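You operate a simulated robot arm through the tools that you are given. There is no shell and no other tool. Be economical: measure what you need, move in short steps, check, and stop when the job is done.

You are at the controls of a simulated two-armed robot. One attempt, no reset.

JOB
Pick up the grey short can from the top of the jug table with one hand, pass it to the other hand and put it on the top of the sample table. Set down upright: short can.

The check looks at the end state, three seconds after you hand in, the way a careful person would. Anything else that was tipped, shoved, dropped, spilled or broken makes it a failure.

ROBOT AND FRAMES
Two 6-joint arms with two-finger parallel grippers on one trunk, on a base that drives. Base frame: it is fixed to the floor where the robot stands at the start and does not move with it; the origin is under the middle of the robot, x ahead of it, y to its left, z up; the surface under the hand at the start is at about z = 0.78. Readings come in m, degrees, newtons and seconds.
The left shoulder is at the start at [-0.102, 0.177, 0.758], the right one opposite. With the tool pointing down near the work surface each hand reaches from about 0.1 to 0.7 m from the robot's upright axis, wherever it stands, measured 20 degrees to its own side. Places, roughly: top of the sample table [1.3, 1.6, 0.8]. Payload 1.57 kg a hand.
Tool frame (each hand has its own): the origin (TCP) lies between the finger pads and is the grasp point; the fingertips stand 0.03 m ahead of it; z points along the fingers, y is the line along which they close. The gripper opens to 0.08 m. The fingers are 0.017 m wide and 0.012 m thick; the gripper's body (0.04 by 0.082 m) begins 0.08 m behind the TCP.
Orientation is that of the tool frame in the base frame, as [roll, pitch, yaw] about the fixed x, y, z axes, in that order (R = Rz(yaw) Ry(pitch) Rx(roll)). With the fingers straight down and closing along the base's y, the tool's x points along the base's -x, its y along +y and its z along -z.

CONTROLS
- The arms move only by the tool apply_moves. It takes "left_plan", "right_plan" or both (then of equal length, played together; a hand with none holds still); each is a list of rows, each an object of numbers (a shift or turn left out is 0, a gripper value left out holds the last): "claw": the opening, from 0 (shut) to 1 (fully open); "tx", "ty", "tz": the shift along the base's x, y, z in units of 25 mm (1.0 is 25 mm); "rx", "ry", "rz": the turn, a rotation vector about the base's x, y, z in units of 5 degrees (1.0 is 5 degrees). In form: [{"claw": .., "tx": .., "ty": .., "tz": .., "rx": .., "ry": .., "rz": ..}, ...]. A call has 1 to 12 rows; each row shifts and turns the commanded pose from where the row before left it. A call with a number of a shift or a turn outside -1 to 1 is refused whole. Rows are played at 5 a second. More than 0.05 m and 8.6 degrees between two rows, or a gripper value outside its range, and nothing of the call is played. A pose out of reach is approached as far as the arm can. The call stops where the force on the tool passes 40 N (or 10 N more than at its start, if that is more) or the arm is blocked; 0.2 s more then pass. Each finger travels about 0.072 m/s and halts on what it meets, pressing with about 22 N; the grip force reading is that of the motor and also rises with nothing between the fingers. The clock runs only during rows and for 0.2 s after the last one: add rows that do not move to give the fingers time. It gives the time, the measured TCP pose, the force on the tool (base axes), the opening and the grip force at its end, in the units of the frame above (readings bear some noise), with the torque about the TCP (base axes, N m) and any sound that the robot's microphone picked up, and new pictures: "pictures" is both (left out), scene, wrist or none (wrist: the cameras of the hands that moved).
- Cameras (640 x 400 px; columns grow to the right, rows downward): "scene" is now at [0.0379, -0.0181, 1.4779]; the picture's right is [-0.21, -0.98, 0.00], its down [-0.74, 0.16, -0.65] and it looks along [0.64, -0.14, -0.76] (base axes); focal length 266 px, centre (320, 200). "left" rides on the left gripper at [0.072, 0.007, -0.122] in its tool frame; the picture's right is [-0.09, 1.00, 0.00], its down [-0.84, -0.08, -0.54] and it looks along [-0.54, -0.05, 0.84] (tool axes); focal length 238 px, centre (320, 200). "right" rides on the right gripper at [0.072, -0.007, -0.122] in its tool frame; the picture's right is [0.09, 1.00, 0.00], its down [-0.84, 0.08, -0.54] and it looks along [-0.54, 0.05, 0.84] (tool axes); focal length 238 px, centre (320, 200). There is no depth. A picture from a camera that has moved, and an enlarged one, comes with that camera's place and axes in the base frame and with its lens.
- move_column(by): slides the trunk up (or, below 0, down) by that many m; the arms and the scene camera ride with it, the base frame stays. It gives what a move gives, with no picture.
- steer(legs): drives the robot by 1 to 6 legs, each [ahead, left, turn to the left] in m, m and degrees, along the robot's own axes; the way and the turn of a leg run together, so that a leg with both is an arc; at most 1.5 m and 180 degrees a leg. The arms and the cameras ride along, it lands a little off, and it stops where it bumps. It gives what a move gives, and a new picture of the scene camera.
- aim_head(pan, tilt): turns the head with the scene camera to pan (to the left, within 143 degrees either way) and tilt (down, from -29 to 69), counted from straight ahead of the robot. It gives what a move gives, and a new picture of the scene camera.
- close_up(camera, box): a new picture of the part [left, top, right, bottom] of that camera's present view, enlarged. The clock stands still meanwhile.
- sign_off(): hands the job in; it is judged then, once.

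Work in short steps. Places have to be worked out from the pictures, the camera data and where the tool is seen: move nearer, look again, correct. Check each grasp and each placing, and mend what went wrong. You have 120 turns and 260 pictures in all, those below and enlarged ones among them. Open the grippers and draw the arms clear of the work before you hand the job in, unless the task says otherwise; then end with one line.

The tools are called after ">>>" by a JSON object that holds its "api" and its "payload". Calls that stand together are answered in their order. apply_moves: Moves the arms, as the interface text tells. Its arguments: {"type":"object","properties":{"left_plan":{"type":"array","items":{"type":"object","properties":{"claw":{"type":"number"},"tx":{"type":"number"},"ty":{"type":"number"},"tz":{"type":"number"},"rx":{"type":"number"},"ry":{"type":"number"},"rz":{"type":"number"}}}},"right_plan":{"type":"array","items":{"type":"object","properties":{"claw":{"type":"number"},"tx":{"type":"number"},"ty":{"type":"number"},"tz":{"type":"number"},"rx":{"type":"number"},"ry":{"type":"number"},"rz":{"type":"number"}}}},"pictures":{"type":"string","enum":["both","scene","wrist","none"]}},"required":[]} The other tools are called the same way: move_column (by) slides the trunk up or down; steer (legs) drives the base; aim_head (pan, tilt) turns the head that bears the scene camera; close_up (camera, box) takes an enlarged picture of a part of a camera's view; sign_off () hands the job in.

At the start:

```text
time: 0.0
left_tcp_pos: [0.561, 0.1289, 1.0049]
left_tcp_rot: [179.9, 0.0, -180.0]
left_force: [0.9, -0.3, 0.9]
left_torque: [0.03, -0.01, -0.02]
left_finger_gap: 0.08
left_gripper_force: 0.1
right_tcp_pos: [0.4613, -0.3467, 1.0035]
right_tcp_rot: [179.9, 0.0, -180.0]
right_force: [0.5, -1.1, -0.2]
right_torque: [0.0, -0.03, -0.01]
right_finger_gap: 0.0805
right_gripper_force: 0.1
trunk travel left (down, up): [-0.2, 0.128]
robot x, y, heading: [-0.0009, 0.001, 0.0]
head pan, tilt: [-12.1, 49.3]
```

scene: 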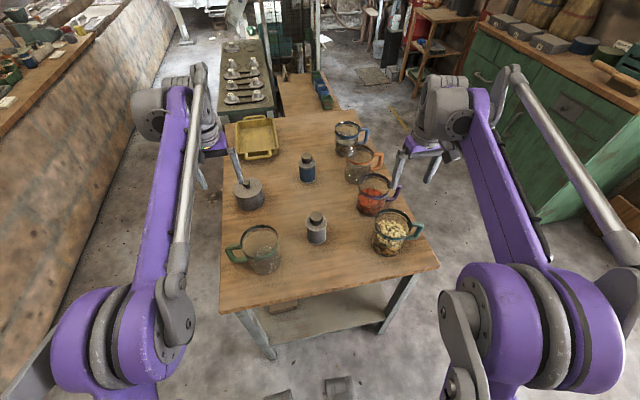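
right: 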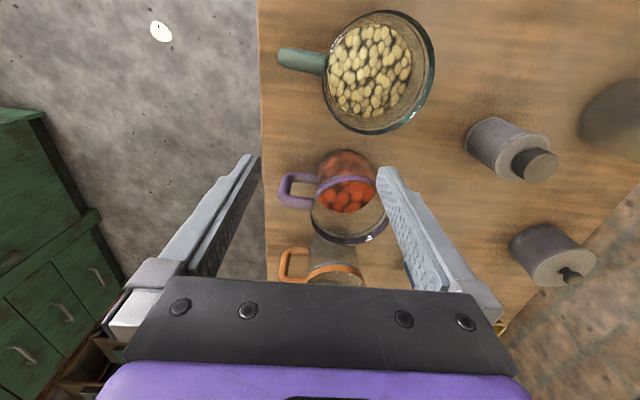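
left: 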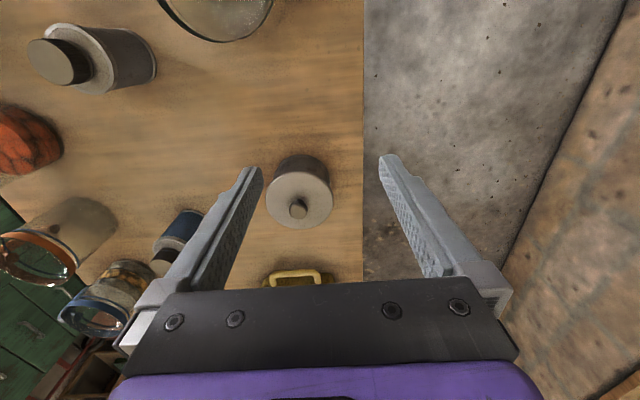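

The pictures show a short wide grey can with a knob at about (249,195), and taller grey and blue bottles. I take closer looks at these and at the area to the left where the sample table should be.

>>> {"api": "close_up", "payload": {"camera": "scene", "box": [200, 100, 440, 280]}}

>>> {"api": "aim_head", "payload": {"pan": 45, "tilt": 30}}

```text
2.22 times, centred on (320, 190) of scene
camera zoom: at [0.0379, -0.0181, 1.4779], right [-0.21, -0.98, 0.0], down [-0.74, 0.16, -0.65], along [0.64, -0.14, -0.76], focal length 590 px, centre (320, 222)
```

zoom: 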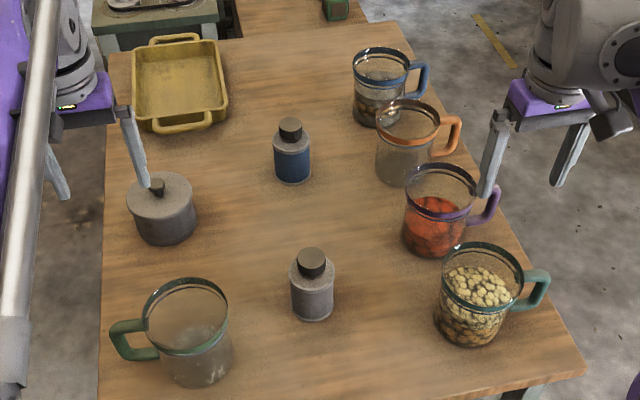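

```text
time: 1.3
left_tcp_pos: [0.5614, 0.1285, 1.0039]
left_tcp_rot: [180.0, -0.1, -180.0]
left_force: [-0.4, 0.0, -0.3]
left_torque: [0.03, 0.02, -0.02]
left_finger_gap: 0.0797
left_gripper_force: 0.1
right_tcp_pos: [0.4613, -0.3478, 1.0035]
right_tcp_rot: [180.0, 0.0, 180.0]
right_force: [-0.4, -0.7, 1.2]
right_torque: [0.01, -0.03, 0.03]
right_finger_gap: 0.0801
right_gripper_force: 0.0
trunk travel left (down, up): [-0.2, 0.128]
robot x, y, heading: [-0.0004, -0.002, -0.0]
head pan, tilt: [45.0, 30.0]
camera scene: at [0.026, 0.0621, 1.5064], right [0.71, -0.71, 0.0], down [-0.35, -0.35, -0.87], along [0.61, 0.61, -0.5], focal length 266 px, centre (320, 200)
```

scene: 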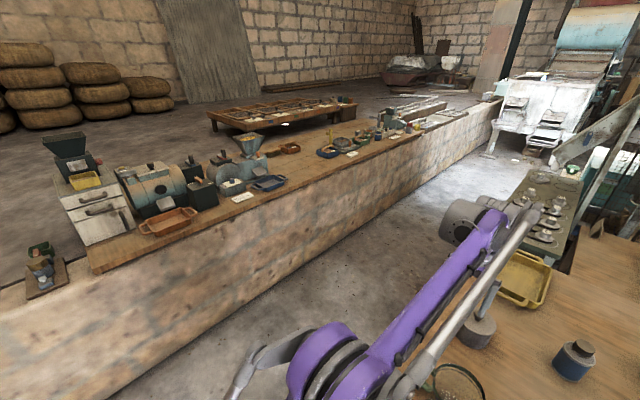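

I need to settle which object is the "short can" and see the sample table, so I zoom on the long bench to the left and move the head back to view the objects.

>>> {"api": "close_up", "payload": {"camera": "scene", "box": [200, 80, 460, 240]}}

>>> {"api": "close_up", "payload": {"camera": "left", "box": [0, 0, 400, 250]}}

>>> {"api": "close_up", "payload": {"camera": "right", "box": [400, 50, 640, 300]}}

```text
2.46 times, centred on (330, 160) of scene
camera zoom: at [0.026, 0.0621, 1.5064], right [0.71, -0.71, 0.0], down [-0.35, -0.35, -0.87], along [0.61, 0.61, -0.5], focal length 654 px, centre (295, 298)
```

zoom: 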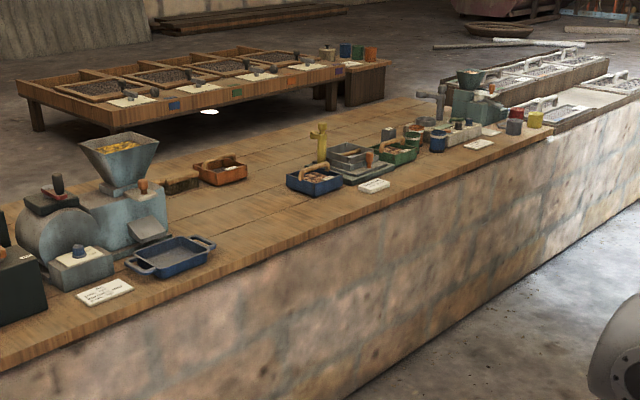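

```text
1.60 times, centred on (200, 125) of left
camera zoom: at [0.489, 0.1357, 1.1261], right [0.09, 1.0, 0.0], down [0.84, -0.08, 0.54], along [0.54, -0.05, -0.84], focal length 381 px, centre (512, 320)
```

zoom: 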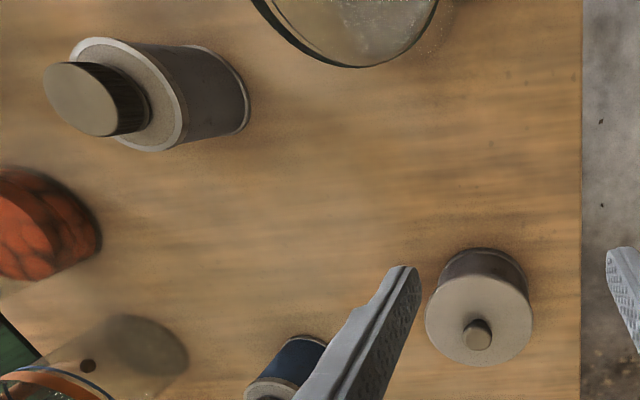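

```text
1.60 times, centred on (520, 175) of right
camera zoom: at [0.3888, -0.3547, 1.125], right [-0.09, 1.0, 0.0], down [0.84, 0.08, 0.54], along [0.54, 0.05, -0.84], focal length 381 px, centre (0, 240)
```

zoom: 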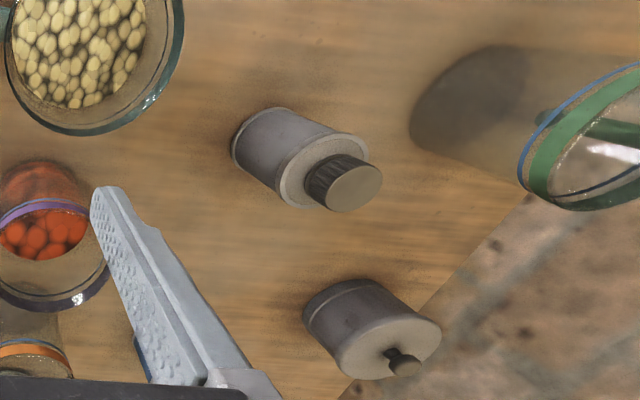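

The wide can looks about 0.09 m across with a knob and the grey one with a cap about 0.06 m. I measure by moving the left hand back for a second view, with the head aimed at the table.

>>> {"api": "apply_moves", "payload": {"left_plan": [{"tx": -1}, {"tx": -1}, {"tx": -1}, {"tx": -1}, {"tx": -1}, {}], "pictures": "none"}}

>>> {"api": "close_up", "payload": {"camera": "left", "box": [180, 150, 420, 300]}}

>>> {"api": "aim_head", "payload": {"pan": 0, "tilt": 45}}

>>> {"api": "close_up", "payload": {"camera": "scene", "box": [200, 130, 440, 280]}}

```text
time: 2.7
left_tcp_pos: [0.4363, 0.1272, 1.0032]
left_tcp_rot: [-180.0, 0.0, 179.9]
left_force: [-0.2, 0.7, -0.3]
left_torque: [0.02, 0.01, 0.0]
left_finger_gap: 0.0799
left_gripper_force: 0.0
right_tcp_pos: [0.4609, -0.346, 1.0047]
right_tcp_rot: [-180.0, 0.0, -180.0]
right_force: [-0.1, -0.2, -0.6]
right_torque: [0.0, -0.01, 0.02]
right_finger_gap: 0.08
right_gripper_force: 0.0
trunk travel left (down, up): [-0.2, 0.128]
robot x, y, heading: [-0.0013, -0.0005, 0.2]
head pan, tilt: [45.0, 30.0]
```

```text
2.67 times, centred on (300, 225) of left
camera zoom: at [0.3643, 0.134, 1.1257], right [0.09, 1.0, 0.0], down [0.84, -0.08, 0.54], along [0.54, -0.05, -0.84], focal length 636 px, centre (373, 133)
```

zoom: 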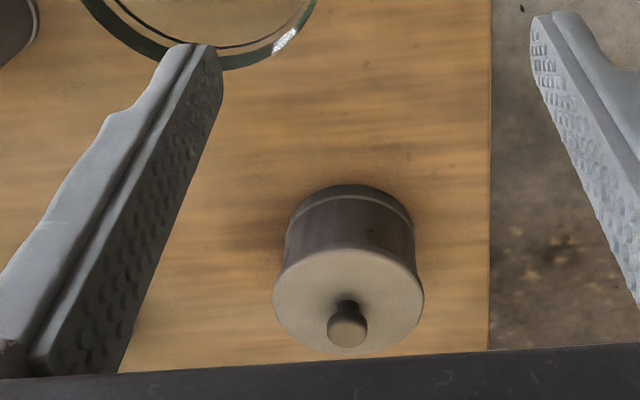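

```text
time: 3.8
left_tcp_pos: [0.436, 0.1257, 1.0037]
left_tcp_rot: [180.0, 0.1, 180.0]
left_force: [0.3, 0.1, -0.2]
left_torque: [0.0, 0.04, -0.05]
left_finger_gap: 0.0801
left_gripper_force: 0.1
right_tcp_pos: [0.4617, -0.3478, 1.0047]
right_tcp_rot: [-180.0, -0.1, -180.0]
right_force: [-0.8, 0.7, 0.1]
right_torque: [0.01, 0.01, -0.01]
right_finger_gap: 0.0798
right_gripper_force: 0.1
trunk travel left (down, up): [-0.2, 0.128]
robot x, y, heading: [-0.0036, -0.0008, -0.3]
head pan, tilt: [0.0, 45.0]
camera scene: at [0.0433, -0.0017, 1.4838], right [0.0, -1.0, 0.0], down [-0.71, 0.0, -0.71], along [0.71, 0.0, -0.71], focal length 266 px, centre (320, 200)
```

scene: 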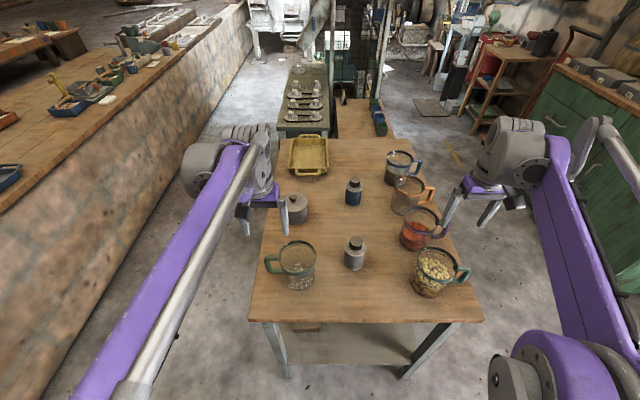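

```text
2.67 times, centred on (320, 205) of scene
camera zoom: at [0.0433, -0.0017, 1.4838], right [0.0, -1.0, 0.0], down [-0.71, 0.0, -0.71], along [0.71, 0.0, -0.71], focal length 708 px, centre (320, 187)
```

zoom: 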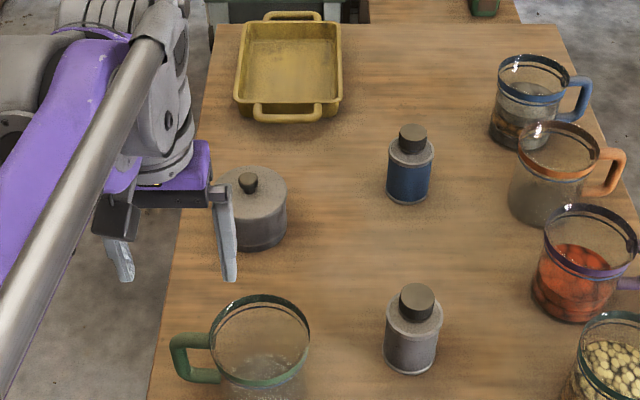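

Measured: wide lidded tin ≈0.094 m across (cannot be gripped round), while two identical ≈0.06×0.10 m cans differ only in colour. So the "grey short can" is the grey capped one at about (0.483, -0.10). I plan to take it low with the right hand tilted 60° forward, then hand it to the left hand top-down; first I tilt and draw back the right hand.

>>> {"api": "apply_moves", "payload": {"right_plan": [{"ry": -1, "tx": -0.35}, {"ry": -1, "tx": -0.35}, {"ry": -1, "tx": -0.35}, {"ry": -1, "tx": -0.35}, {"ry": -1, "tx": -0.35}, {"ry": -1, "tx": -0.35}, {"ry": -1, "tx": -0.35}, {"ry": -1, "tx": -0.35}, {"ry": -1, "tx": -0.35}, {"ry": -1, "tx": -0.35}, {"ry": -1, "tx": -0.35}, {"ry": -1, "tx": -0.35}]}}

```text
time: 6.4
left_tcp_pos: [0.4359, 0.1276, 1.0052]
left_tcp_rot: [179.9, 0.0, 180.0]
left_force: [0.6, -0.6, 0.1]
left_torque: [-0.01, -0.01, 0.02]
left_finger_gap: 0.08
left_gripper_force: 0.1
right_tcp_pos: [0.3556, -0.3472, 1.004]
right_tcp_rot: [-179.9, 60.2, -179.9]
right_force: [1.4, -0.4, -0.1]
right_torque: [0.0, 0.0, -0.01]
right_finger_gap: 0.0798
right_gripper_force: 0.1
trunk travel left (down, up): [-0.2, 0.128]
robot x, y, heading: [0.001, -0.0014, -0.1]
head pan, tilt: [0.0, 45.0]
camera scene: at [0.043, -0.0017, 1.4838], right [0.0, -1.0, 0.0], down [-0.71, 0.0, -0.71], along [0.71, 0.0, -0.71], focal length 266 px, centre (320, 200)
camera right: at [0.2134, -0.3551, 1.0013], right [-0.05, 1.0, -0.08], down [-0.05, 0.08, 1.0], along [1.0, 0.05, 0.05], focal length 238 px, centre (320, 200)
```

scene: 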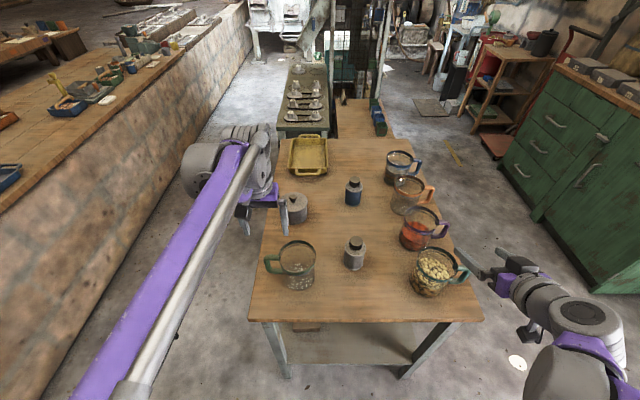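
right: 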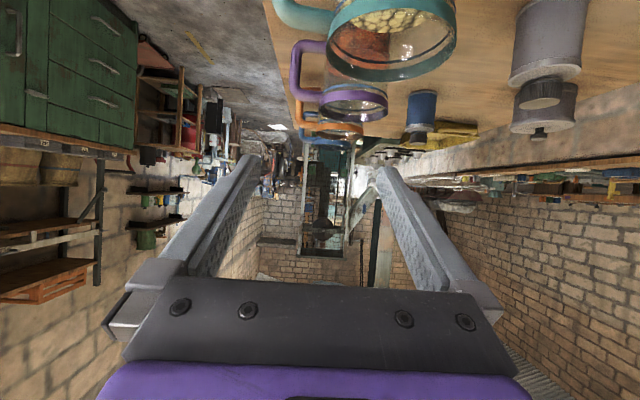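

The right hand tilts as planned. I shift it left to y≈-0.10, staying high.

>>> {"api": "apply_moves", "payload": {"right_plan": [{"ty": 1}, {"ty": 1}, {"ty": 1}, {"ty": 1}, {"ty": 1}, {"ty": 1}, {"ty": 1}, {"ty": 1}, {"ty": 1}, {"ty": 0.9}, {}]}}

```text
time: 8.8
left_tcp_pos: [0.4367, 0.1273, 1.0041]
left_tcp_rot: [179.9, -0.1, -180.0]
left_force: [-0.6, 0.1, -1.0]
left_torque: [-0.02, -0.01, -0.02]
left_finger_gap: 0.0802
left_gripper_force: 0.2
right_tcp_pos: [0.3559, -0.1, 1.0022]
right_tcp_rot: [-180.0, 60.0, -180.0]
right_force: [-0.1, 0.8, 0.8]
right_torque: [0.02, 0.0, 0.01]
right_finger_gap: 0.08
right_gripper_force: 0.0
trunk travel left (down, up): [-0.2, 0.128]
robot x, y, heading: [-0.0, 0.0048, -0.1]
head pan, tilt: [0.0, 45.0]
camera scene: at [0.0431, -0.0018, 1.4838], right [0.0, -1.0, 0.0], down [-0.71, 0.0, -0.71], along [0.71, 0.0, -0.71], focal length 266 px, centre (320, 200)
camera right: at [0.2135, -0.1078, 1.0012], right [-0.05, 1.0, -0.08], down [-0.05, 0.08, 1.0], along [1.0, 0.05, 0.05], focal length 238 px, centre (320, 200)
```

scene: 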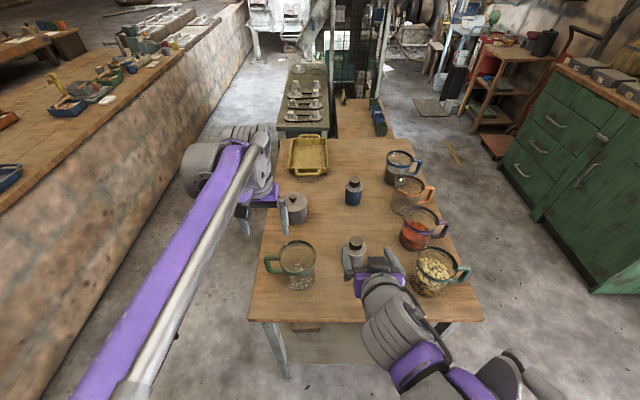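
right: 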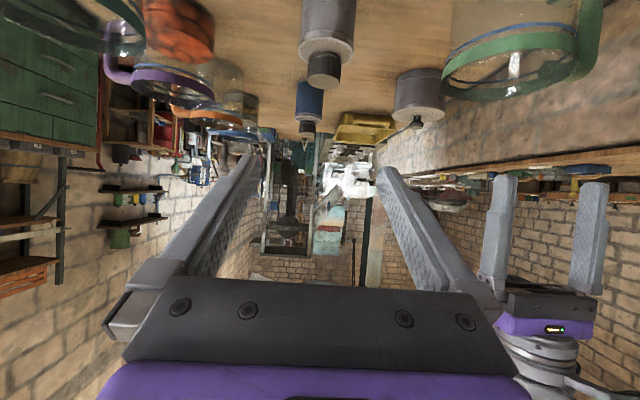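

Grey can projects to (0.48, -0.10), cap top z≈0.88, as expected. I lower the right hand in front of the table to just above the surface.

>>> {"api": "apply_moves", "payload": {"right_plan": [{"tz": -1, "tx": -0.2}, {"tz": -1}, {"tz": -1}, {"tz": -1}, {"tz": -1}, {"tz": -1}, {"tz": -0.8}, {}]}}

```text
time: 10.6
left_tcp_pos: [0.4353, 0.1271, 1.0043]
left_tcp_rot: [-180.0, 0.0, -180.0]
left_force: [0.2, -0.9, -0.4]
left_torque: [-0.02, -0.01, -0.02]
left_finger_gap: 0.0799
left_gripper_force: 0.1
right_tcp_pos: [0.3495, -0.1004, 0.8334]
right_tcp_rot: [-180.0, 60.0, 179.9]
right_force: [-0.1, -0.2, -0.5]
right_torque: [0.02, -0.01, 0.02]
right_finger_gap: 0.0799
right_gripper_force: 0.0
trunk travel left (down, up): [-0.2, 0.128]
robot x, y, heading: [-0.0021, -0.0009, 0.0]
head pan, tilt: [0.0, 45.0]
camera scene: at [0.0429, -0.0019, 1.4838], right [0.0, -1.0, 0.0], down [-0.71, 0.0, -0.71], along [0.71, 0.0, -0.71], focal length 266 px, centre (320, 200)
camera right: at [0.207, -0.1084, 0.8317], right [-0.05, 1.0, -0.08], down [-0.05, 0.08, 1.0], along [1.0, 0.05, 0.05], focal length 238 px, centre (320, 200)
```

scene: 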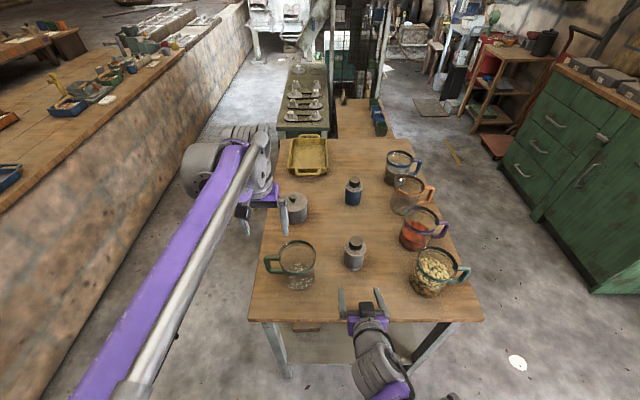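
right: 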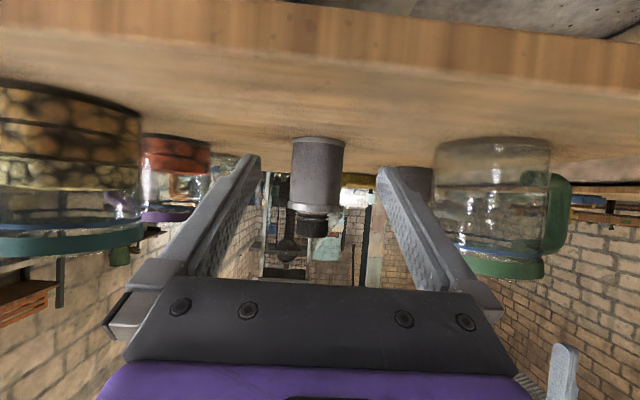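

The can is centred between the fingers, body from z 0.78 to 0.85, cap to 0.88. I lower 14 mm and advance to put it between the pads.

>>> {"api": "apply_moves", "payload": {"right_plan": [{"tz": -0.56}, {"tx": 1}, {"tx": 1}, {"tx": 0.9}, {"tx": 0.8}, {"tx": 0.8}, {"tx": 0.8}, {}]}}

```text
time: 12.4
left_tcp_pos: [0.435, 0.1268, 1.0045]
left_tcp_rot: [180.0, -0.1, 179.9]
left_force: [0.7, -1.0, 0.2]
left_torque: [-0.01, -0.01, 0.01]
left_finger_gap: 0.0798
left_gripper_force: 0.1
right_tcp_pos: [0.4817, -0.1016, 0.8192]
right_tcp_rot: [180.0, 60.0, 179.9]
right_force: [0.5, 0.3, 0.0]
right_torque: [0.02, -0.04, -0.01]
right_finger_gap: 0.08
right_gripper_force: 0.0
trunk travel left (down, up): [-0.2, 0.128]
robot x, y, heading: [0.0, 0.0004, -0.1]
head pan, tilt: [0.0, 45.0]
camera scene: at [0.043, -0.0018, 1.4838], right [0.0, -1.0, 0.0], down [-0.71, 0.0, -0.71], along [0.71, 0.0, -0.71], focal length 266 px, centre (320, 200)
camera right: at [0.3397, -0.1086, 0.8174], right [-0.05, 1.0, -0.08], down [-0.05, 0.08, 1.0], along [1.0, 0.05, 0.05], focal length 238 px, centre (320, 200)
```

scene: 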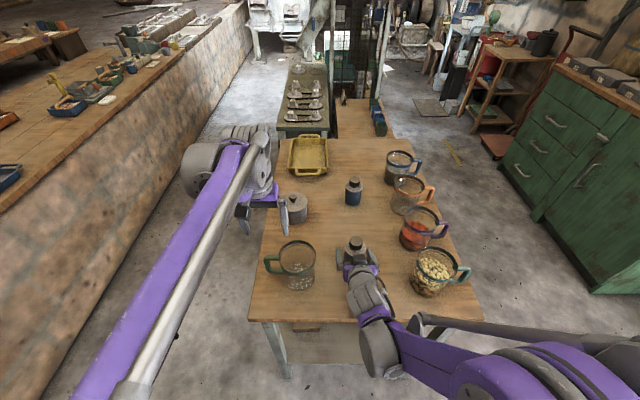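
right: 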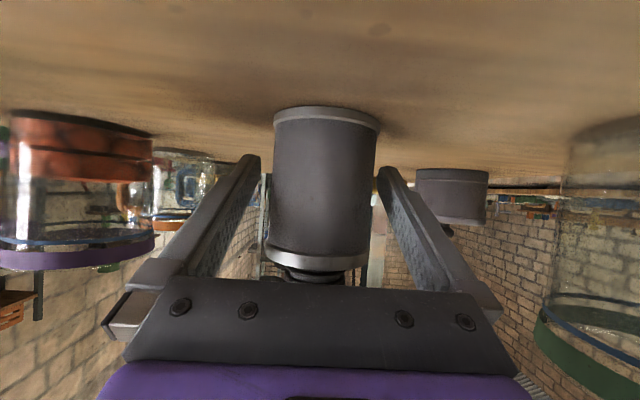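

The can stands between the pads, depth about right. I close the right gripper and check.

>>> {"api": "apply_moves", "payload": {"right_plan": [{"claw": 0}, {"claw": 0}, {"claw": 0}, {"claw": 0}], "pictures": "wrist"}}

```text
time: 13.4
left_tcp_pos: [0.4354, 0.1274, 1.0045]
left_tcp_rot: [-180.0, 0.0, -180.0]
left_force: [0.4, 0.9, 0.1]
left_torque: [0.03, -0.02, 0.02]
left_finger_gap: 0.0802
left_gripper_force: 0.1
right_tcp_pos: [0.4809, -0.101, 0.82]
right_tcp_rot: [180.0, 60.0, 180.0]
right_force: [0.6, 0.3, 0.9]
right_torque: [-0.02, -0.04, -0.02]
right_finger_gap: 0.0571
right_gripper_force: 21.8
trunk travel left (down, up): [-0.2, 0.128]
robot x, y, heading: [0.0025, 0.0023, -0.0]
head pan, tilt: [0.0, 45.0]
camera right: at [0.3397, -0.1085, 0.8174], right [-0.05, 1.0, -0.08], down [-0.05, 0.08, 1.0], along [1.0, 0.05, 0.05], focal length 238 px, centre (320, 200)
```

right: 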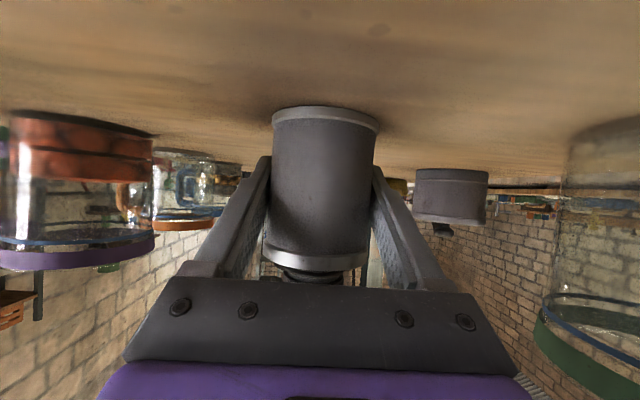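

Gripped at 57 mm. I lift it 0.2 m straight up.

>>> {"api": "apply_moves", "payload": {"right_plan": [{"tz": 0.4}, {"tz": 0.8}, {"tz": 1}, {"tz": 1}, {"tz": 1}, {"tz": 1}, {"tz": 1}, {"tz": 1}, {"tz": 1}, {}]}}

```text
time: 15.6
left_tcp_pos: [0.4369, 0.1265, 1.0031]
left_tcp_rot: [-180.0, 0.0, 180.0]
left_force: [0.5, -0.1, -0.2]
left_torque: [-0.02, 0.01, -0.03]
left_finger_gap: 0.0801
left_gripper_force: 0.1
right_tcp_pos: [0.4849, -0.0999, 1.0228]
right_tcp_rot: [180.0, 60.0, -180.0]
right_force: [-0.7, 0.5, -0.9]
right_torque: [-0.01, -0.03, -0.03]
right_finger_gap: 0.0572
right_gripper_force: 21.7
trunk travel left (down, up): [-0.2, 0.128]
robot x, y, heading: [0.0033, -0.0006, -0.2]
head pan, tilt: [0.0, 45.0]
camera scene: at [0.0436, -0.0018, 1.4838], right [0.0, -1.0, 0.0], down [-0.71, 0.0, -0.71], along [0.71, 0.0, -0.71], focal length 266 px, centre (320, 200)
camera right: at [0.3413, -0.107, 1.0214], right [-0.05, 1.0, -0.08], down [-0.05, 0.08, 1.0], along [1.0, 0.05, 0.05], focal length 238 px, centre (320, 200)
```

scene: 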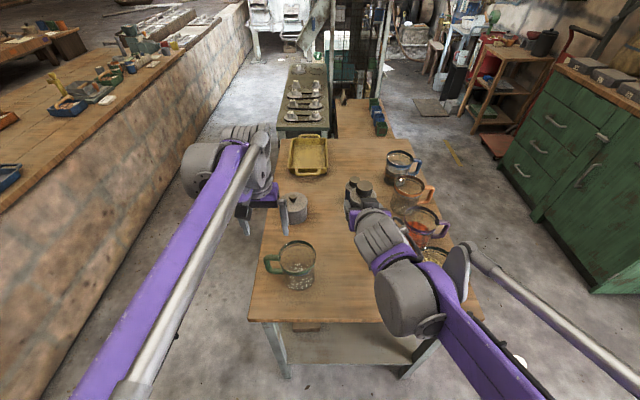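
right: 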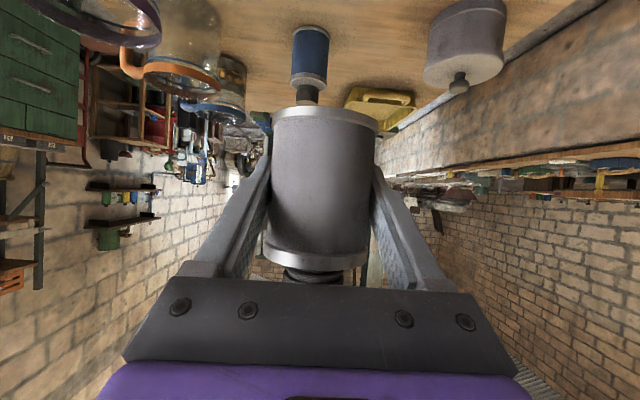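

The can is held firmly and clear. Before backing away from the table for the handover, I look behind the robot.

>>> {"api": "aim_head", "payload": {"pan": 140, "tilt": 40}}

>>> {"api": "aim_head", "payload": {"pan": 70, "tilt": 50}}

```text
time: 17.8
left_tcp_pos: [0.4364, 0.1264, 1.0047]
left_tcp_rot: [180.0, 0.0, 179.9]
left_force: [0.2, 1.1, 0.4]
left_torque: [0.04, 0.0, 0.01]
left_finger_gap: 0.0798
left_gripper_force: 0.1
right_tcp_pos: [0.4829, -0.0993, 1.023]
right_tcp_rot: [180.0, 60.1, 180.0]
right_force: [1.1, -0.2, -1.1]
right_torque: [0.02, 0.0, 0.0]
right_finger_gap: 0.057
right_gripper_force: 22.3
trunk travel left (down, up): [-0.2, 0.128]
robot x, y, heading: [-0.0005, 0.0023, 0.1]
head pan, tilt: [140.0, 40.0]
camera scene: at [-0.103, 0.0529, 1.491], right [0.64, 0.77, 0.0], down [0.49, -0.41, -0.77], along [-0.59, 0.49, -0.64], focal length 266 px, centre (320, 200)
```

scene: 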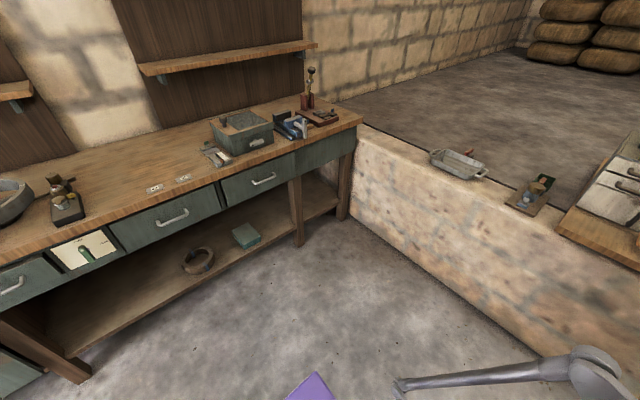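

```text
time: 19.2
left_tcp_pos: [0.4368, 0.1268, 1.0047]
left_tcp_rot: [180.0, 0.0, 179.9]
left_force: [0.2, 0.3, -0.1]
left_torque: [-0.01, -0.01, 0.02]
left_finger_gap: 0.08
left_gripper_force: 0.1
right_tcp_pos: [0.4831, -0.0996, 1.0232]
right_tcp_rot: [-180.0, 60.0, -180.0]
right_force: [0.0, 0.2, -1.5]
right_torque: [-0.01, -0.03, 0.04]
right_finger_gap: 0.0569
right_gripper_force: 22.2
trunk travel left (down, up): [-0.2, 0.128]
robot x, y, heading: [-0.0003, -0.0014, 0.2]
head pan, tilt: [70.0, 50.0]
camera scene: at [-0.0116, 0.0706, 1.4769], right [0.94, -0.34, 0.0], down [-0.26, -0.72, -0.64], along [0.22, 0.6, -0.77], focal length 266 px, centre (320, 200)
```

scene: 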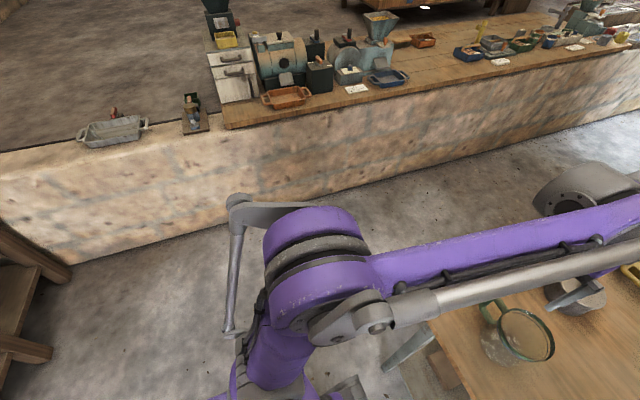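

Free floor behind (bench about 1.2 m back). I back up 0.3 m and aim the head at the hands.

>>> {"api": "steer", "payload": {"legs": [[-0.3, 0, 0]]}}

>>> {"api": "aim_head", "payload": {"pan": 0, "tilt": 50}}

```text
time: 21.3
left_tcp_pos: [0.1354, 0.1287, 1.0032]
left_tcp_rot: [-179.9, 0.0, -179.9]
left_force: [-0.3, 1.0, 0.0]
left_torque: [-0.01, -0.03, -0.02]
left_finger_gap: 0.0801
left_gripper_force: 0.1
right_tcp_pos: [0.1818, -0.0987, 1.0229]
right_tcp_rot: [-180.0, 60.0, -179.8]
right_force: [0.4, -0.9, -0.8]
right_torque: [0.03, 0.01, 0.0]
right_finger_gap: 0.0569
right_gripper_force: 22.5
trunk travel left (down, up): [-0.2, 0.128]
robot x, y, heading: [-0.3048, 0.0011, -0.0]
head pan, tilt: [70.0, 50.0]
camera scene: at [-0.3137, 0.07, 1.4769], right [0.94, -0.34, 0.0], down [-0.26, -0.72, -0.64], along [0.22, 0.6, -0.77], focal length 266 px, centre (320, 200)
```

scene: 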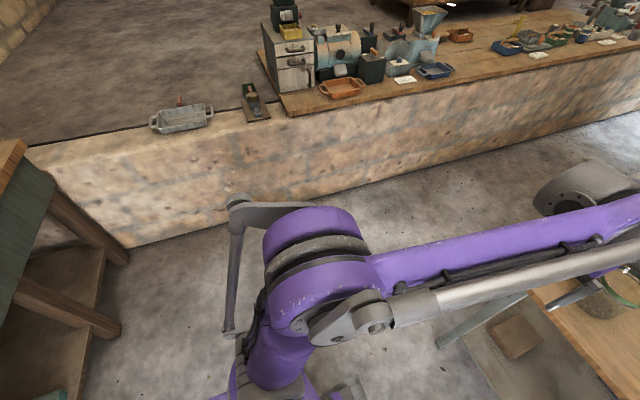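

```text
time: 22.7
left_tcp_pos: [0.1352, 0.1285, 1.0057]
left_tcp_rot: [180.0, 0.0, -179.8]
left_force: [-0.1, 0.0, 0.2]
left_torque: [0.02, -0.03, 0.01]
left_finger_gap: 0.0802
left_gripper_force: 0.0
right_tcp_pos: [0.1829, -0.0988, 1.0224]
right_tcp_rot: [-180.0, 59.9, -179.9]
right_force: [-0.3, 0.0, -0.5]
right_torque: [0.01, 0.02, 0.0]
right_finger_gap: 0.0571
right_gripper_force: 22.2
trunk travel left (down, up): [-0.2, 0.128]
robot x, y, heading: [-0.303, -0.0001, 0.5]
head pan, tilt: [0.0, 50.0]
camera scene: at [-0.2622, -0.0022, 1.4769], right [0.0, -1.0, 0.0], down [-0.77, 0.0, -0.64], along [0.64, 0.0, -0.77], focal length 266 px, centre (320, 200)
```

scene: 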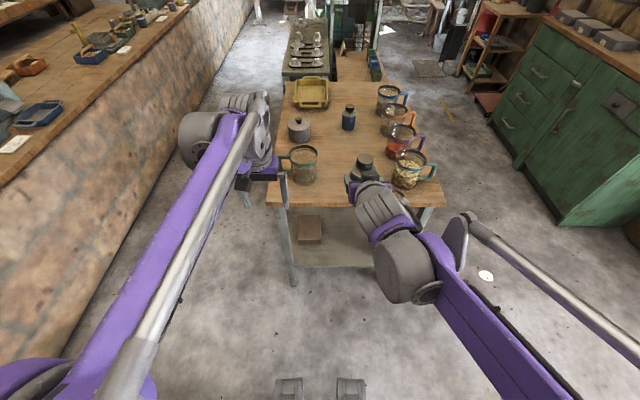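

Clear of the table now. I raise the left hand and yaw it -90° so that its fingers close along x with the camera on its left side.

>>> {"api": "apply_moves", "payload": {"left_plan": [{"rz": -1, "tz": 0.5}, {"rz": -1, "tz": 0.5}, {"rz": -1, "tz": 0.5}, {"rz": -1, "tz": 0.5}, {"rz": -1, "tz": 0.5}, {"rz": -1, "tz": 0.5}, {"rz": -1, "tz": 0.5}, {"rz": -1, "tz": 0.5}, {"rz": -1, "tz": 0.5}, {"rz": -1, "tz": 0.5}, {"rz": -1, "tz": 0.5}, {"rz": -1, "tz": 0.5}], "pictures": "none"}}

>>> {"api": "apply_moves", "payload": {"left_plan": [{"rz": -1}, {"rz": -1}, {"rz": -1}, {"rz": -1}, {"rz": -1}, {"rz": -1}, {}]}}

```text
time: 25.3
left_tcp_pos: [0.1356, 0.1274, 1.1539]
left_tcp_rot: [180.0, 0.0, 120.1]
left_force: [-1.0, 0.6, 0.5]
left_torque: [0.0, -0.03, -0.02]
left_finger_gap: 0.0796
left_gripper_force: 0.0
right_tcp_pos: [0.1817, -0.0982, 1.023]
right_tcp_rot: [179.9, 60.0, -179.9]
right_force: [-0.6, 0.9, -1.1]
right_torque: [0.01, -0.03, 0.03]
right_finger_gap: 0.057
right_gripper_force: 22.5
trunk travel left (down, up): [-0.2, 0.128]
robot x, y, heading: [-0.302, 0.0019, 0.1]
head pan, tilt: [0.0, 50.0]
```

```text
time: 26.9
left_tcp_pos: [0.1357, 0.1277, 1.1538]
left_tcp_rot: [-180.0, 0.0, 90.1]
left_force: [-0.2, 1.0, 0.5]
left_torque: [0.0, -0.02, 0.04]
left_finger_gap: 0.0799
left_gripper_force: 0.0
right_tcp_pos: [0.1815, -0.0983, 1.0238]
right_tcp_rot: [180.0, 60.0, -179.8]
right_force: [-0.2, 0.5, -1.2]
right_torque: [0.02, 0.02, 0.01]
right_finger_gap: 0.0568
right_gripper_force: 22.0
trunk travel left (down, up): [-0.2, 0.128]
robot x, y, heading: [-0.3001, -0.0039, 0.1]
head pan, tilt: [0.0, 50.0]
camera scene: at [-0.2622, -0.0022, 1.4769], right [0.0, -1.0, 0.0], down [-0.77, 0.0, -0.64], along [0.64, 0.0, -0.77], focal length 266 px, centre (320, 200)
camera left: at [0.1413, 0.2, 1.2761], right [1.0, -0.09, 0.0], down [-0.08, -0.84, 0.54], along [-0.05, -0.54, -0.84], focal length 238 px, centre (320, 200)
```

scene: 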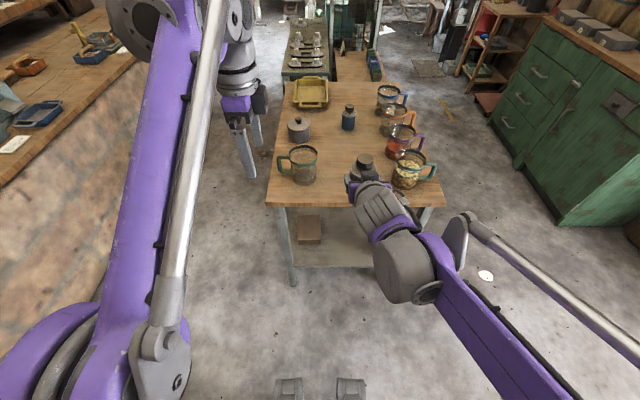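
left: 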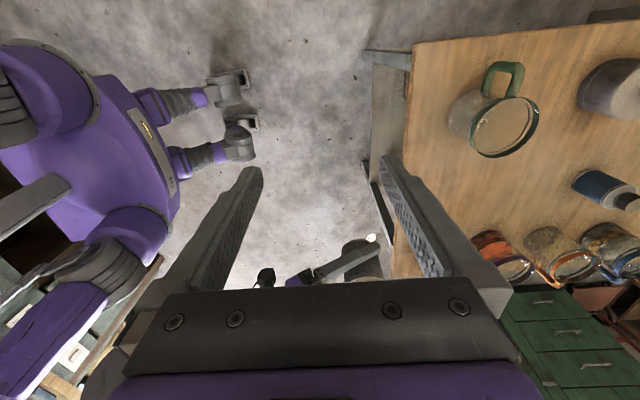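

Left hand is yawed. Can axis is near (0.182, -0.098), cap top ≈1.083; I move the left hand over it, tips staying 4 cm above, stopping short for a look.

>>> {"api": "apply_moves", "payload": {"left_plan": [{"tx": 0.9, "ty": -1}, {"tx": 0.95, "ty": -1}, {"ty": -1}, {"ty": -1}, {"ty": -1}, {"ty": -1}, {}]}}

```text
time: 28.5
left_tcp_pos: [0.1659, -0.0166, 1.1379]
left_tcp_rot: [179.9, 0.0, 90.1]
left_force: [-0.6, 0.6, 0.1]
left_torque: [-0.01, 0.0, 0.0]
left_finger_gap: 0.0802
left_gripper_force: 0.1
left hand out of reach, approached as far as the arm can: row 2, 4, 6
right_tcp_pos: [0.1828, -0.0991, 1.023]
right_tcp_rot: [180.0, 60.0, -179.8]
right_force: [0.3, 0.6, -1.1]
right_torque: [-0.01, -0.01, -0.01]
right_finger_gap: 0.0573
right_gripper_force: 21.6
trunk travel left (down, up): [-0.2, 0.128]
robot x, y, heading: [-0.298, -0.0011, 0.3]
head pan, tilt: [0.0, 50.0]
camera scene: at [-0.2624, -0.0018, 1.4769], right [0.0, -1.0, 0.0], down [-0.77, 0.0, -0.64], along [0.64, 0.0, -0.77], focal length 266 px, centre (320, 200)
camera left: at [0.1719, 0.0548, 1.2593], right [1.0, -0.09, 0.0], down [-0.07, -0.84, 0.54], along [-0.05, -0.54, -0.84], focal length 238 px, centre (320, 200)
```

scene: 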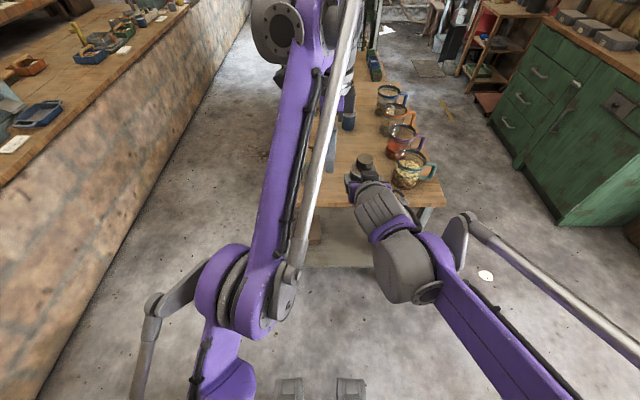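
left: 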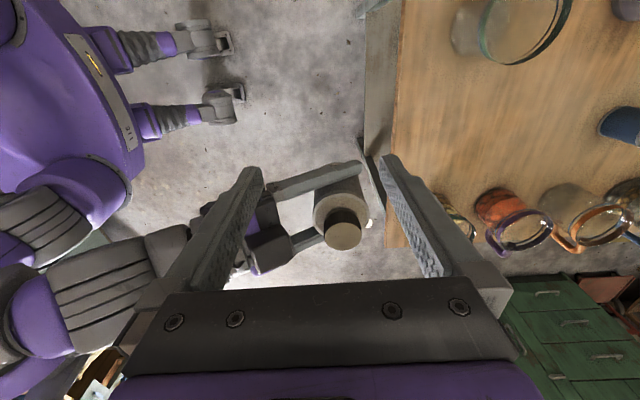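

The left hand ran out of reach at that height. I withdraw it, then bring the can lower and more central with the right hand.

>>> {"api": "apply_moves", "payload": {"left_plan": [{"ty": 1}, {"ty": 1}, {"ty": 1}, {"ty": 1}, {"ty": 1}, {"ty": 1}, {}], "pictures": "none"}}

>>> {"api": "apply_moves", "payload": {"right_plan": [{"tx": -0.4, "ty": 0.5, "tz": -0.5}, {"tx": -0.4, "ty": 0.5, "tz": -0.5}, {"tx": -0.4, "ty": 0.5, "tz": -0.5}, {"tx": -0.4, "ty": 0.5, "tz": -0.5}, {"tx": -0.4, "ty": 0.5, "tz": -0.5}, {"tx": -0.4, "ty": 0.5, "tz": -0.5}, {"tx": -0.4, "ty": 0.5, "tz": -0.5}, {"tx": -0.4, "ty": 0.5, "tz": -0.5}, {}], "pictures": "scene"}}

```text
time: 30.1
left_tcp_pos: [0.1801, 0.1303, 1.1506]
left_tcp_rot: [-179.9, 0.0, 90.2]
left_force: [0.1, 0.3, 0.5]
left_torque: [-0.04, -0.02, 0.0]
left_finger_gap: 0.0799
left_gripper_force: 0.1
left hand out of reach, approached as far as the arm can: row 2, 3, 4, 5
right_tcp_pos: [0.1829, -0.0982, 1.0238]
right_tcp_rot: [180.0, 60.0, -179.8]
right_force: [0.6, -0.2, -1.4]
right_torque: [0.01, 0.02, 0.0]
right_finger_gap: 0.0571
right_gripper_force: 22.1
trunk travel left (down, up): [-0.2, 0.128]
robot x, y, heading: [-0.3018, -0.0009, 0.1]
head pan, tilt: [0.0, 50.0]
```

```text
time: 32.1
left_tcp_pos: [0.1786, 0.1294, 1.1494]
left_tcp_rot: [-179.9, 0.0, 90.2]
left_force: [0.7, 0.1, 0.3]
left_torque: [-0.01, 0.01, 0.02]
left_finger_gap: 0.0803
left_gripper_force: 0.1
right_tcp_pos: [0.1014, 0.0013, 0.9254]
right_tcp_rot: [180.0, 60.1, -179.8]
right_force: [-0.3, -0.2, -0.4]
right_torque: [0.0, 0.02, 0.0]
right_finger_gap: 0.0572
right_gripper_force: 22.1
trunk travel left (down, up): [-0.2, 0.128]
robot x, y, heading: [-0.2996, -0.0012, 0.2]
head pan, tilt: [0.0, 50.0]
camera scene: at [-0.2622, -0.0023, 1.4769], right [0.0, -1.0, 0.0], down [-0.77, 0.0, -0.64], along [0.64, 0.0, -0.77], focal length 266 px, centre (320, 200)
```

scene: 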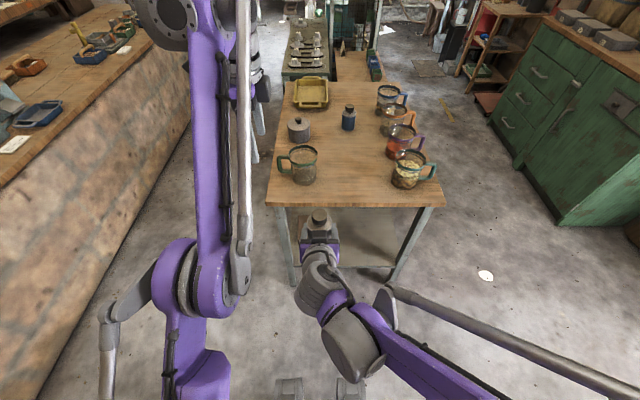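

The can is now at about (0.101, 0.001, 0.925), cap top ≈0.986. I bring the left hand down to z≈1.06 beside it and over.

>>> {"api": "apply_moves", "payload": {"left_plan": [{"tx": -0.77, "tz": -0.9}, {"tx": -0.77, "tz": -0.9}, {"tx": -0.77, "tz": -0.9}, {"tx": -0.77, "tz": -0.9}, {"ty": -0.6}, {"ty": -0.6}, {"ty": -0.6}, {"ty": -0.6}, {"ty": -0.6}, {}]}}

```text
time: 34.3
left_tcp_pos: [0.1803, 0.0579, 1.1436]
left_tcp_rot: [179.9, 0.0, 90.2]
left_force: [-0.4, -0.5, 0.0]
left_torque: [-0.03, 0.02, 0.01]
left_finger_gap: 0.08
left_gripper_force: 0.0
left hand out of reach, approached as far as the arm can: row 1, 2, 3, 4, 9
right_tcp_pos: [0.1024, 0.0023, 0.9259]
right_tcp_rot: [-180.0, 60.1, -179.8]
right_force: [-1.0, -0.1, -1.3]
right_torque: [0.01, 0.0, 0.01]
right_finger_gap: 0.057
right_gripper_force: 22.5
trunk travel left (down, up): [-0.2, 0.128]
robot x, y, heading: [-0.299, -0.0005, 0.2]
head pan, tilt: [0.0, 50.0]
camera scene: at [-0.2622, -0.0022, 1.4769], right [0.0, -1.0, 0.0], down [-0.77, 0.0, -0.64], along [0.64, 0.0, -0.77], focal length 266 px, centre (320, 200)
camera left: at [0.1859, 0.1315, 1.2659], right [1.0, -0.09, 0.0], down [-0.07, -0.84, 0.54], along [-0.05, -0.54, -0.84], focal length 238 px, centre (320, 200)
```

scene: 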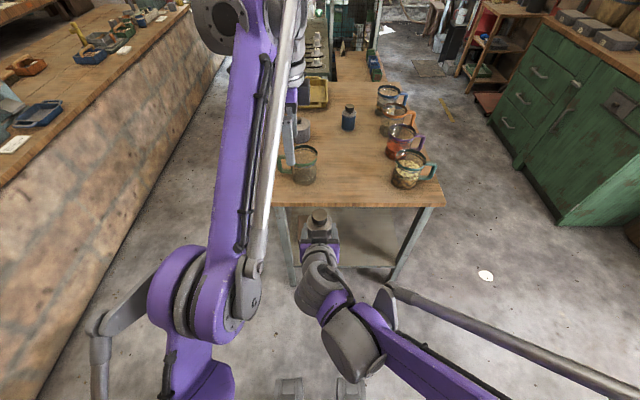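
left: 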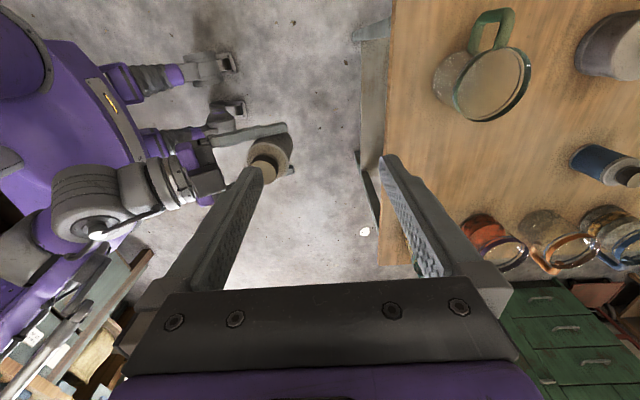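

The left wrist seems near a joint limit at this yaw. Better: put the left hand back to its natural yaw (closing along y) and turn the right hand to point left instead.

>>> {"api": "apply_moves", "payload": {"left_plan": [{"ty": 1, "rz": 1}, {"ty": 1, "rz": 1}, {"ty": 1, "rz": 1}, {"ty": 0.5, "rz": 1}, {"rz": 1}, {"rz": 1}, {"rz": 1}, {"rz": 1}, {"rz": 1}, {"rz": 1}, {"rz": 1}, {"rz": 1}], "pictures": "none"}}

>>> {"api": "apply_moves", "payload": {"left_plan": [{"rz": 1}, {"rz": 1}, {"rz": 1}, {"rz": 1}, {"rz": 1}, {"rz": 1}, {}], "pictures": "none"}}

>>> {"api": "apply_moves", "payload": {"right_plan": [{"rz": 1}, {"rz": 1}, {"rz": 1}, {"rz": 1}, {"rz": 1}, {"rz": 1}, {"rz": 1}, {"rz": 1}, {"rz": 1}, {"rz": 1}, {"rz": 1}, {"rz": 1}], "pictures": "scene"}}

```text
time: 36.9
left_tcp_pos: [0.181, 0.1481, 1.1466]
left_tcp_rot: [180.0, -0.1, 150.3]
left_force: [-0.4, 0.8, 0.7]
left_torque: [0.01, -0.01, -0.02]
left_finger_gap: 0.0803
left_gripper_force: 0.0
right_tcp_pos: [0.1021, 0.0019, 0.9248]
right_tcp_rot: [180.0, 59.9, -179.8]
right_force: [-0.9, 0.6, -0.5]
right_torque: [0.0, 0.02, 0.01]
right_finger_gap: 0.0571
right_gripper_force: 22.0
trunk travel left (down, up): [-0.2, 0.128]
robot x, y, heading: [-0.3019, -0.0013, -0.0]
head pan, tilt: [0.0, 50.0]
```

```text
time: 38.5
left_tcp_pos: [0.1801, 0.148, 1.1447]
left_tcp_rot: [180.0, -0.1, -179.7]
left_force: [0.0, 0.3, 0.4]
left_torque: [-0.01, 0.02, 0.01]
left_finger_gap: 0.0799
left_gripper_force: 0.0
right_tcp_pos: [0.1024, 0.0012, 0.926]
right_tcp_rot: [-180.0, 60.0, -179.8]
right_force: [0.1, -0.9, -0.7]
right_torque: [0.0, -0.02, 0.0]
right_finger_gap: 0.0572
right_gripper_force: 22.2
trunk travel left (down, up): [-0.2, 0.128]
robot x, y, heading: [-0.302, 0.0001, 0.1]
head pan, tilt: [0.0, 50.0]
```

```text
time: 41.1
left_tcp_pos: [0.1798, 0.1476, 1.1447]
left_tcp_rot: [-180.0, 0.0, -179.8]
left_force: [-0.2, 0.3, -0.3]
left_torque: [0.01, 0.01, -0.03]
left_finger_gap: 0.0801
left_gripper_force: 0.0
right_tcp_pos: [0.1033, 0.0019, 0.9219]
right_tcp_rot: [179.9, 59.9, -119.8]
right_force: [-0.9, 0.3, -2.1]
right_torque: [-0.03, -0.01, 0.04]
right_finger_gap: 0.0573
right_gripper_force: 21.7
trunk travel left (down, up): [-0.2, 0.128]
robot x, y, heading: [-0.3036, -0.0012, 0.1]
head pan, tilt: [0.0, 50.0]
camera scene: at [-0.2618, -0.0023, 1.4769], right [0.0, -1.0, 0.0], down [-0.77, 0.0, -0.64], along [0.64, 0.0, -0.77], focal length 266 px, centre (320, 200)
```

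scene: 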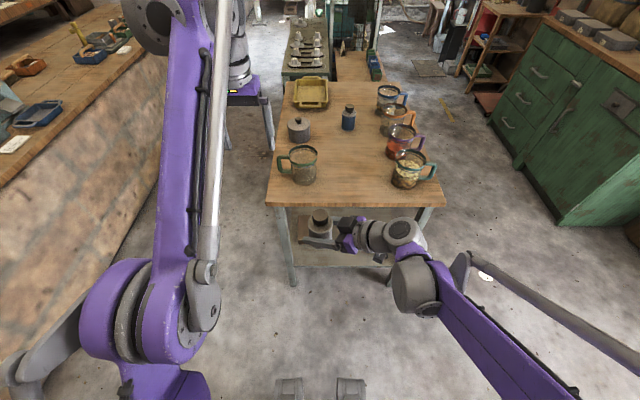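

Works well; I complete the right hand's turn to 90° and bring the left hand above the can (tips above the cap).

>>> {"api": "apply_moves", "payload": {"right_plan": [{"rz": 1}, {"rz": 1}, {"rz": 1}, {"rz": 1}, {"rz": 1}, {"rz": 1}, {}], "pictures": "none"}}

>>> {"api": "apply_moves", "payload": {"left_plan": [{"tx": -0.75, "tz": -0.8}, {"tx": -0.75, "tz": -0.8}, {"tx": -0.75, "tz": -0.8}, {"tx": -0.75, "tz": -0.8}, {"ty": -1}, {"ty": -1}, {"ty": -1}, {"ty": -1}, {}]}}

```text
time: 42.7
left_tcp_pos: [0.1798, 0.1488, 1.1459]
left_tcp_rot: [-180.0, 0.0, -179.8]
left_force: [-0.2, -0.2, -0.6]
left_torque: [0.0, 0.0, 0.01]
left_finger_gap: 0.08
left_gripper_force: 0.2
right_tcp_pos: [0.1014, 0.0023, 0.9237]
right_tcp_rot: [-180.0, 60.0, -89.7]
right_force: [-0.9, 0.1, -1.6]
right_torque: [-0.01, 0.01, -0.01]
right_finger_gap: 0.0574
right_gripper_force: 22.0
trunk travel left (down, up): [-0.2, 0.128]
robot x, y, heading: [-0.301, -0.0019, 0.5]
head pan, tilt: [0.0, 50.0]
```

```text
time: 44.7
left_tcp_pos: [0.1055, 0.0468, 1.0645]
left_tcp_rot: [180.0, 0.0, -179.8]
left_force: [-0.7, 0.0, 0.5]
left_torque: [0.02, 0.01, 0.01]
left_finger_gap: 0.08
left_gripper_force: 0.2
right_tcp_pos: [0.1017, 0.0023, 0.9238]
right_tcp_rot: [-180.0, 59.9, -89.8]
right_force: [0.5, -0.4, -1.1]
right_torque: [0.0, -0.02, 0.0]
right_finger_gap: 0.0574
right_gripper_force: 21.8
trunk travel left (down, up): [-0.2, 0.128]
robot x, y, heading: [-0.298, -0.0042, -0.1]
head pan, tilt: [0.0, 50.0]
camera scene: at [-0.2624, -0.0019, 1.4769], right [0.0, -1.0, 0.0], down [-0.77, 0.0, -0.64], along [0.64, 0.0, -0.77], focal length 266 px, centre (320, 200)
camera left: at [0.0325, 0.0537, 1.1867], right [0.09, 1.0, 0.0], down [0.84, -0.07, 0.54], along [0.54, -0.05, -0.84], focal length 238 px, centre (320, 200)
```

scene: 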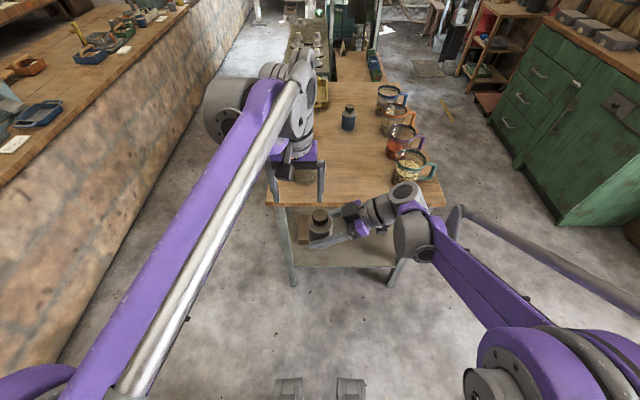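
left: 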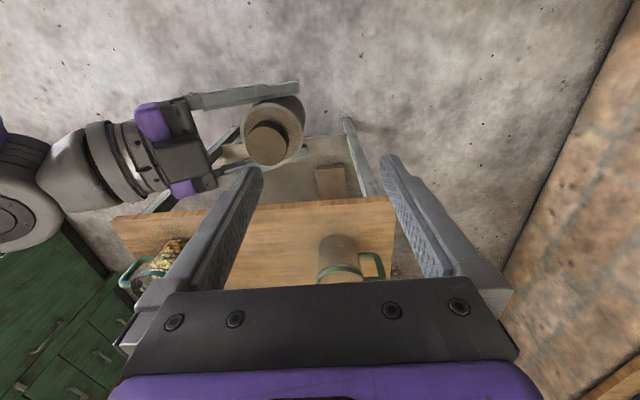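

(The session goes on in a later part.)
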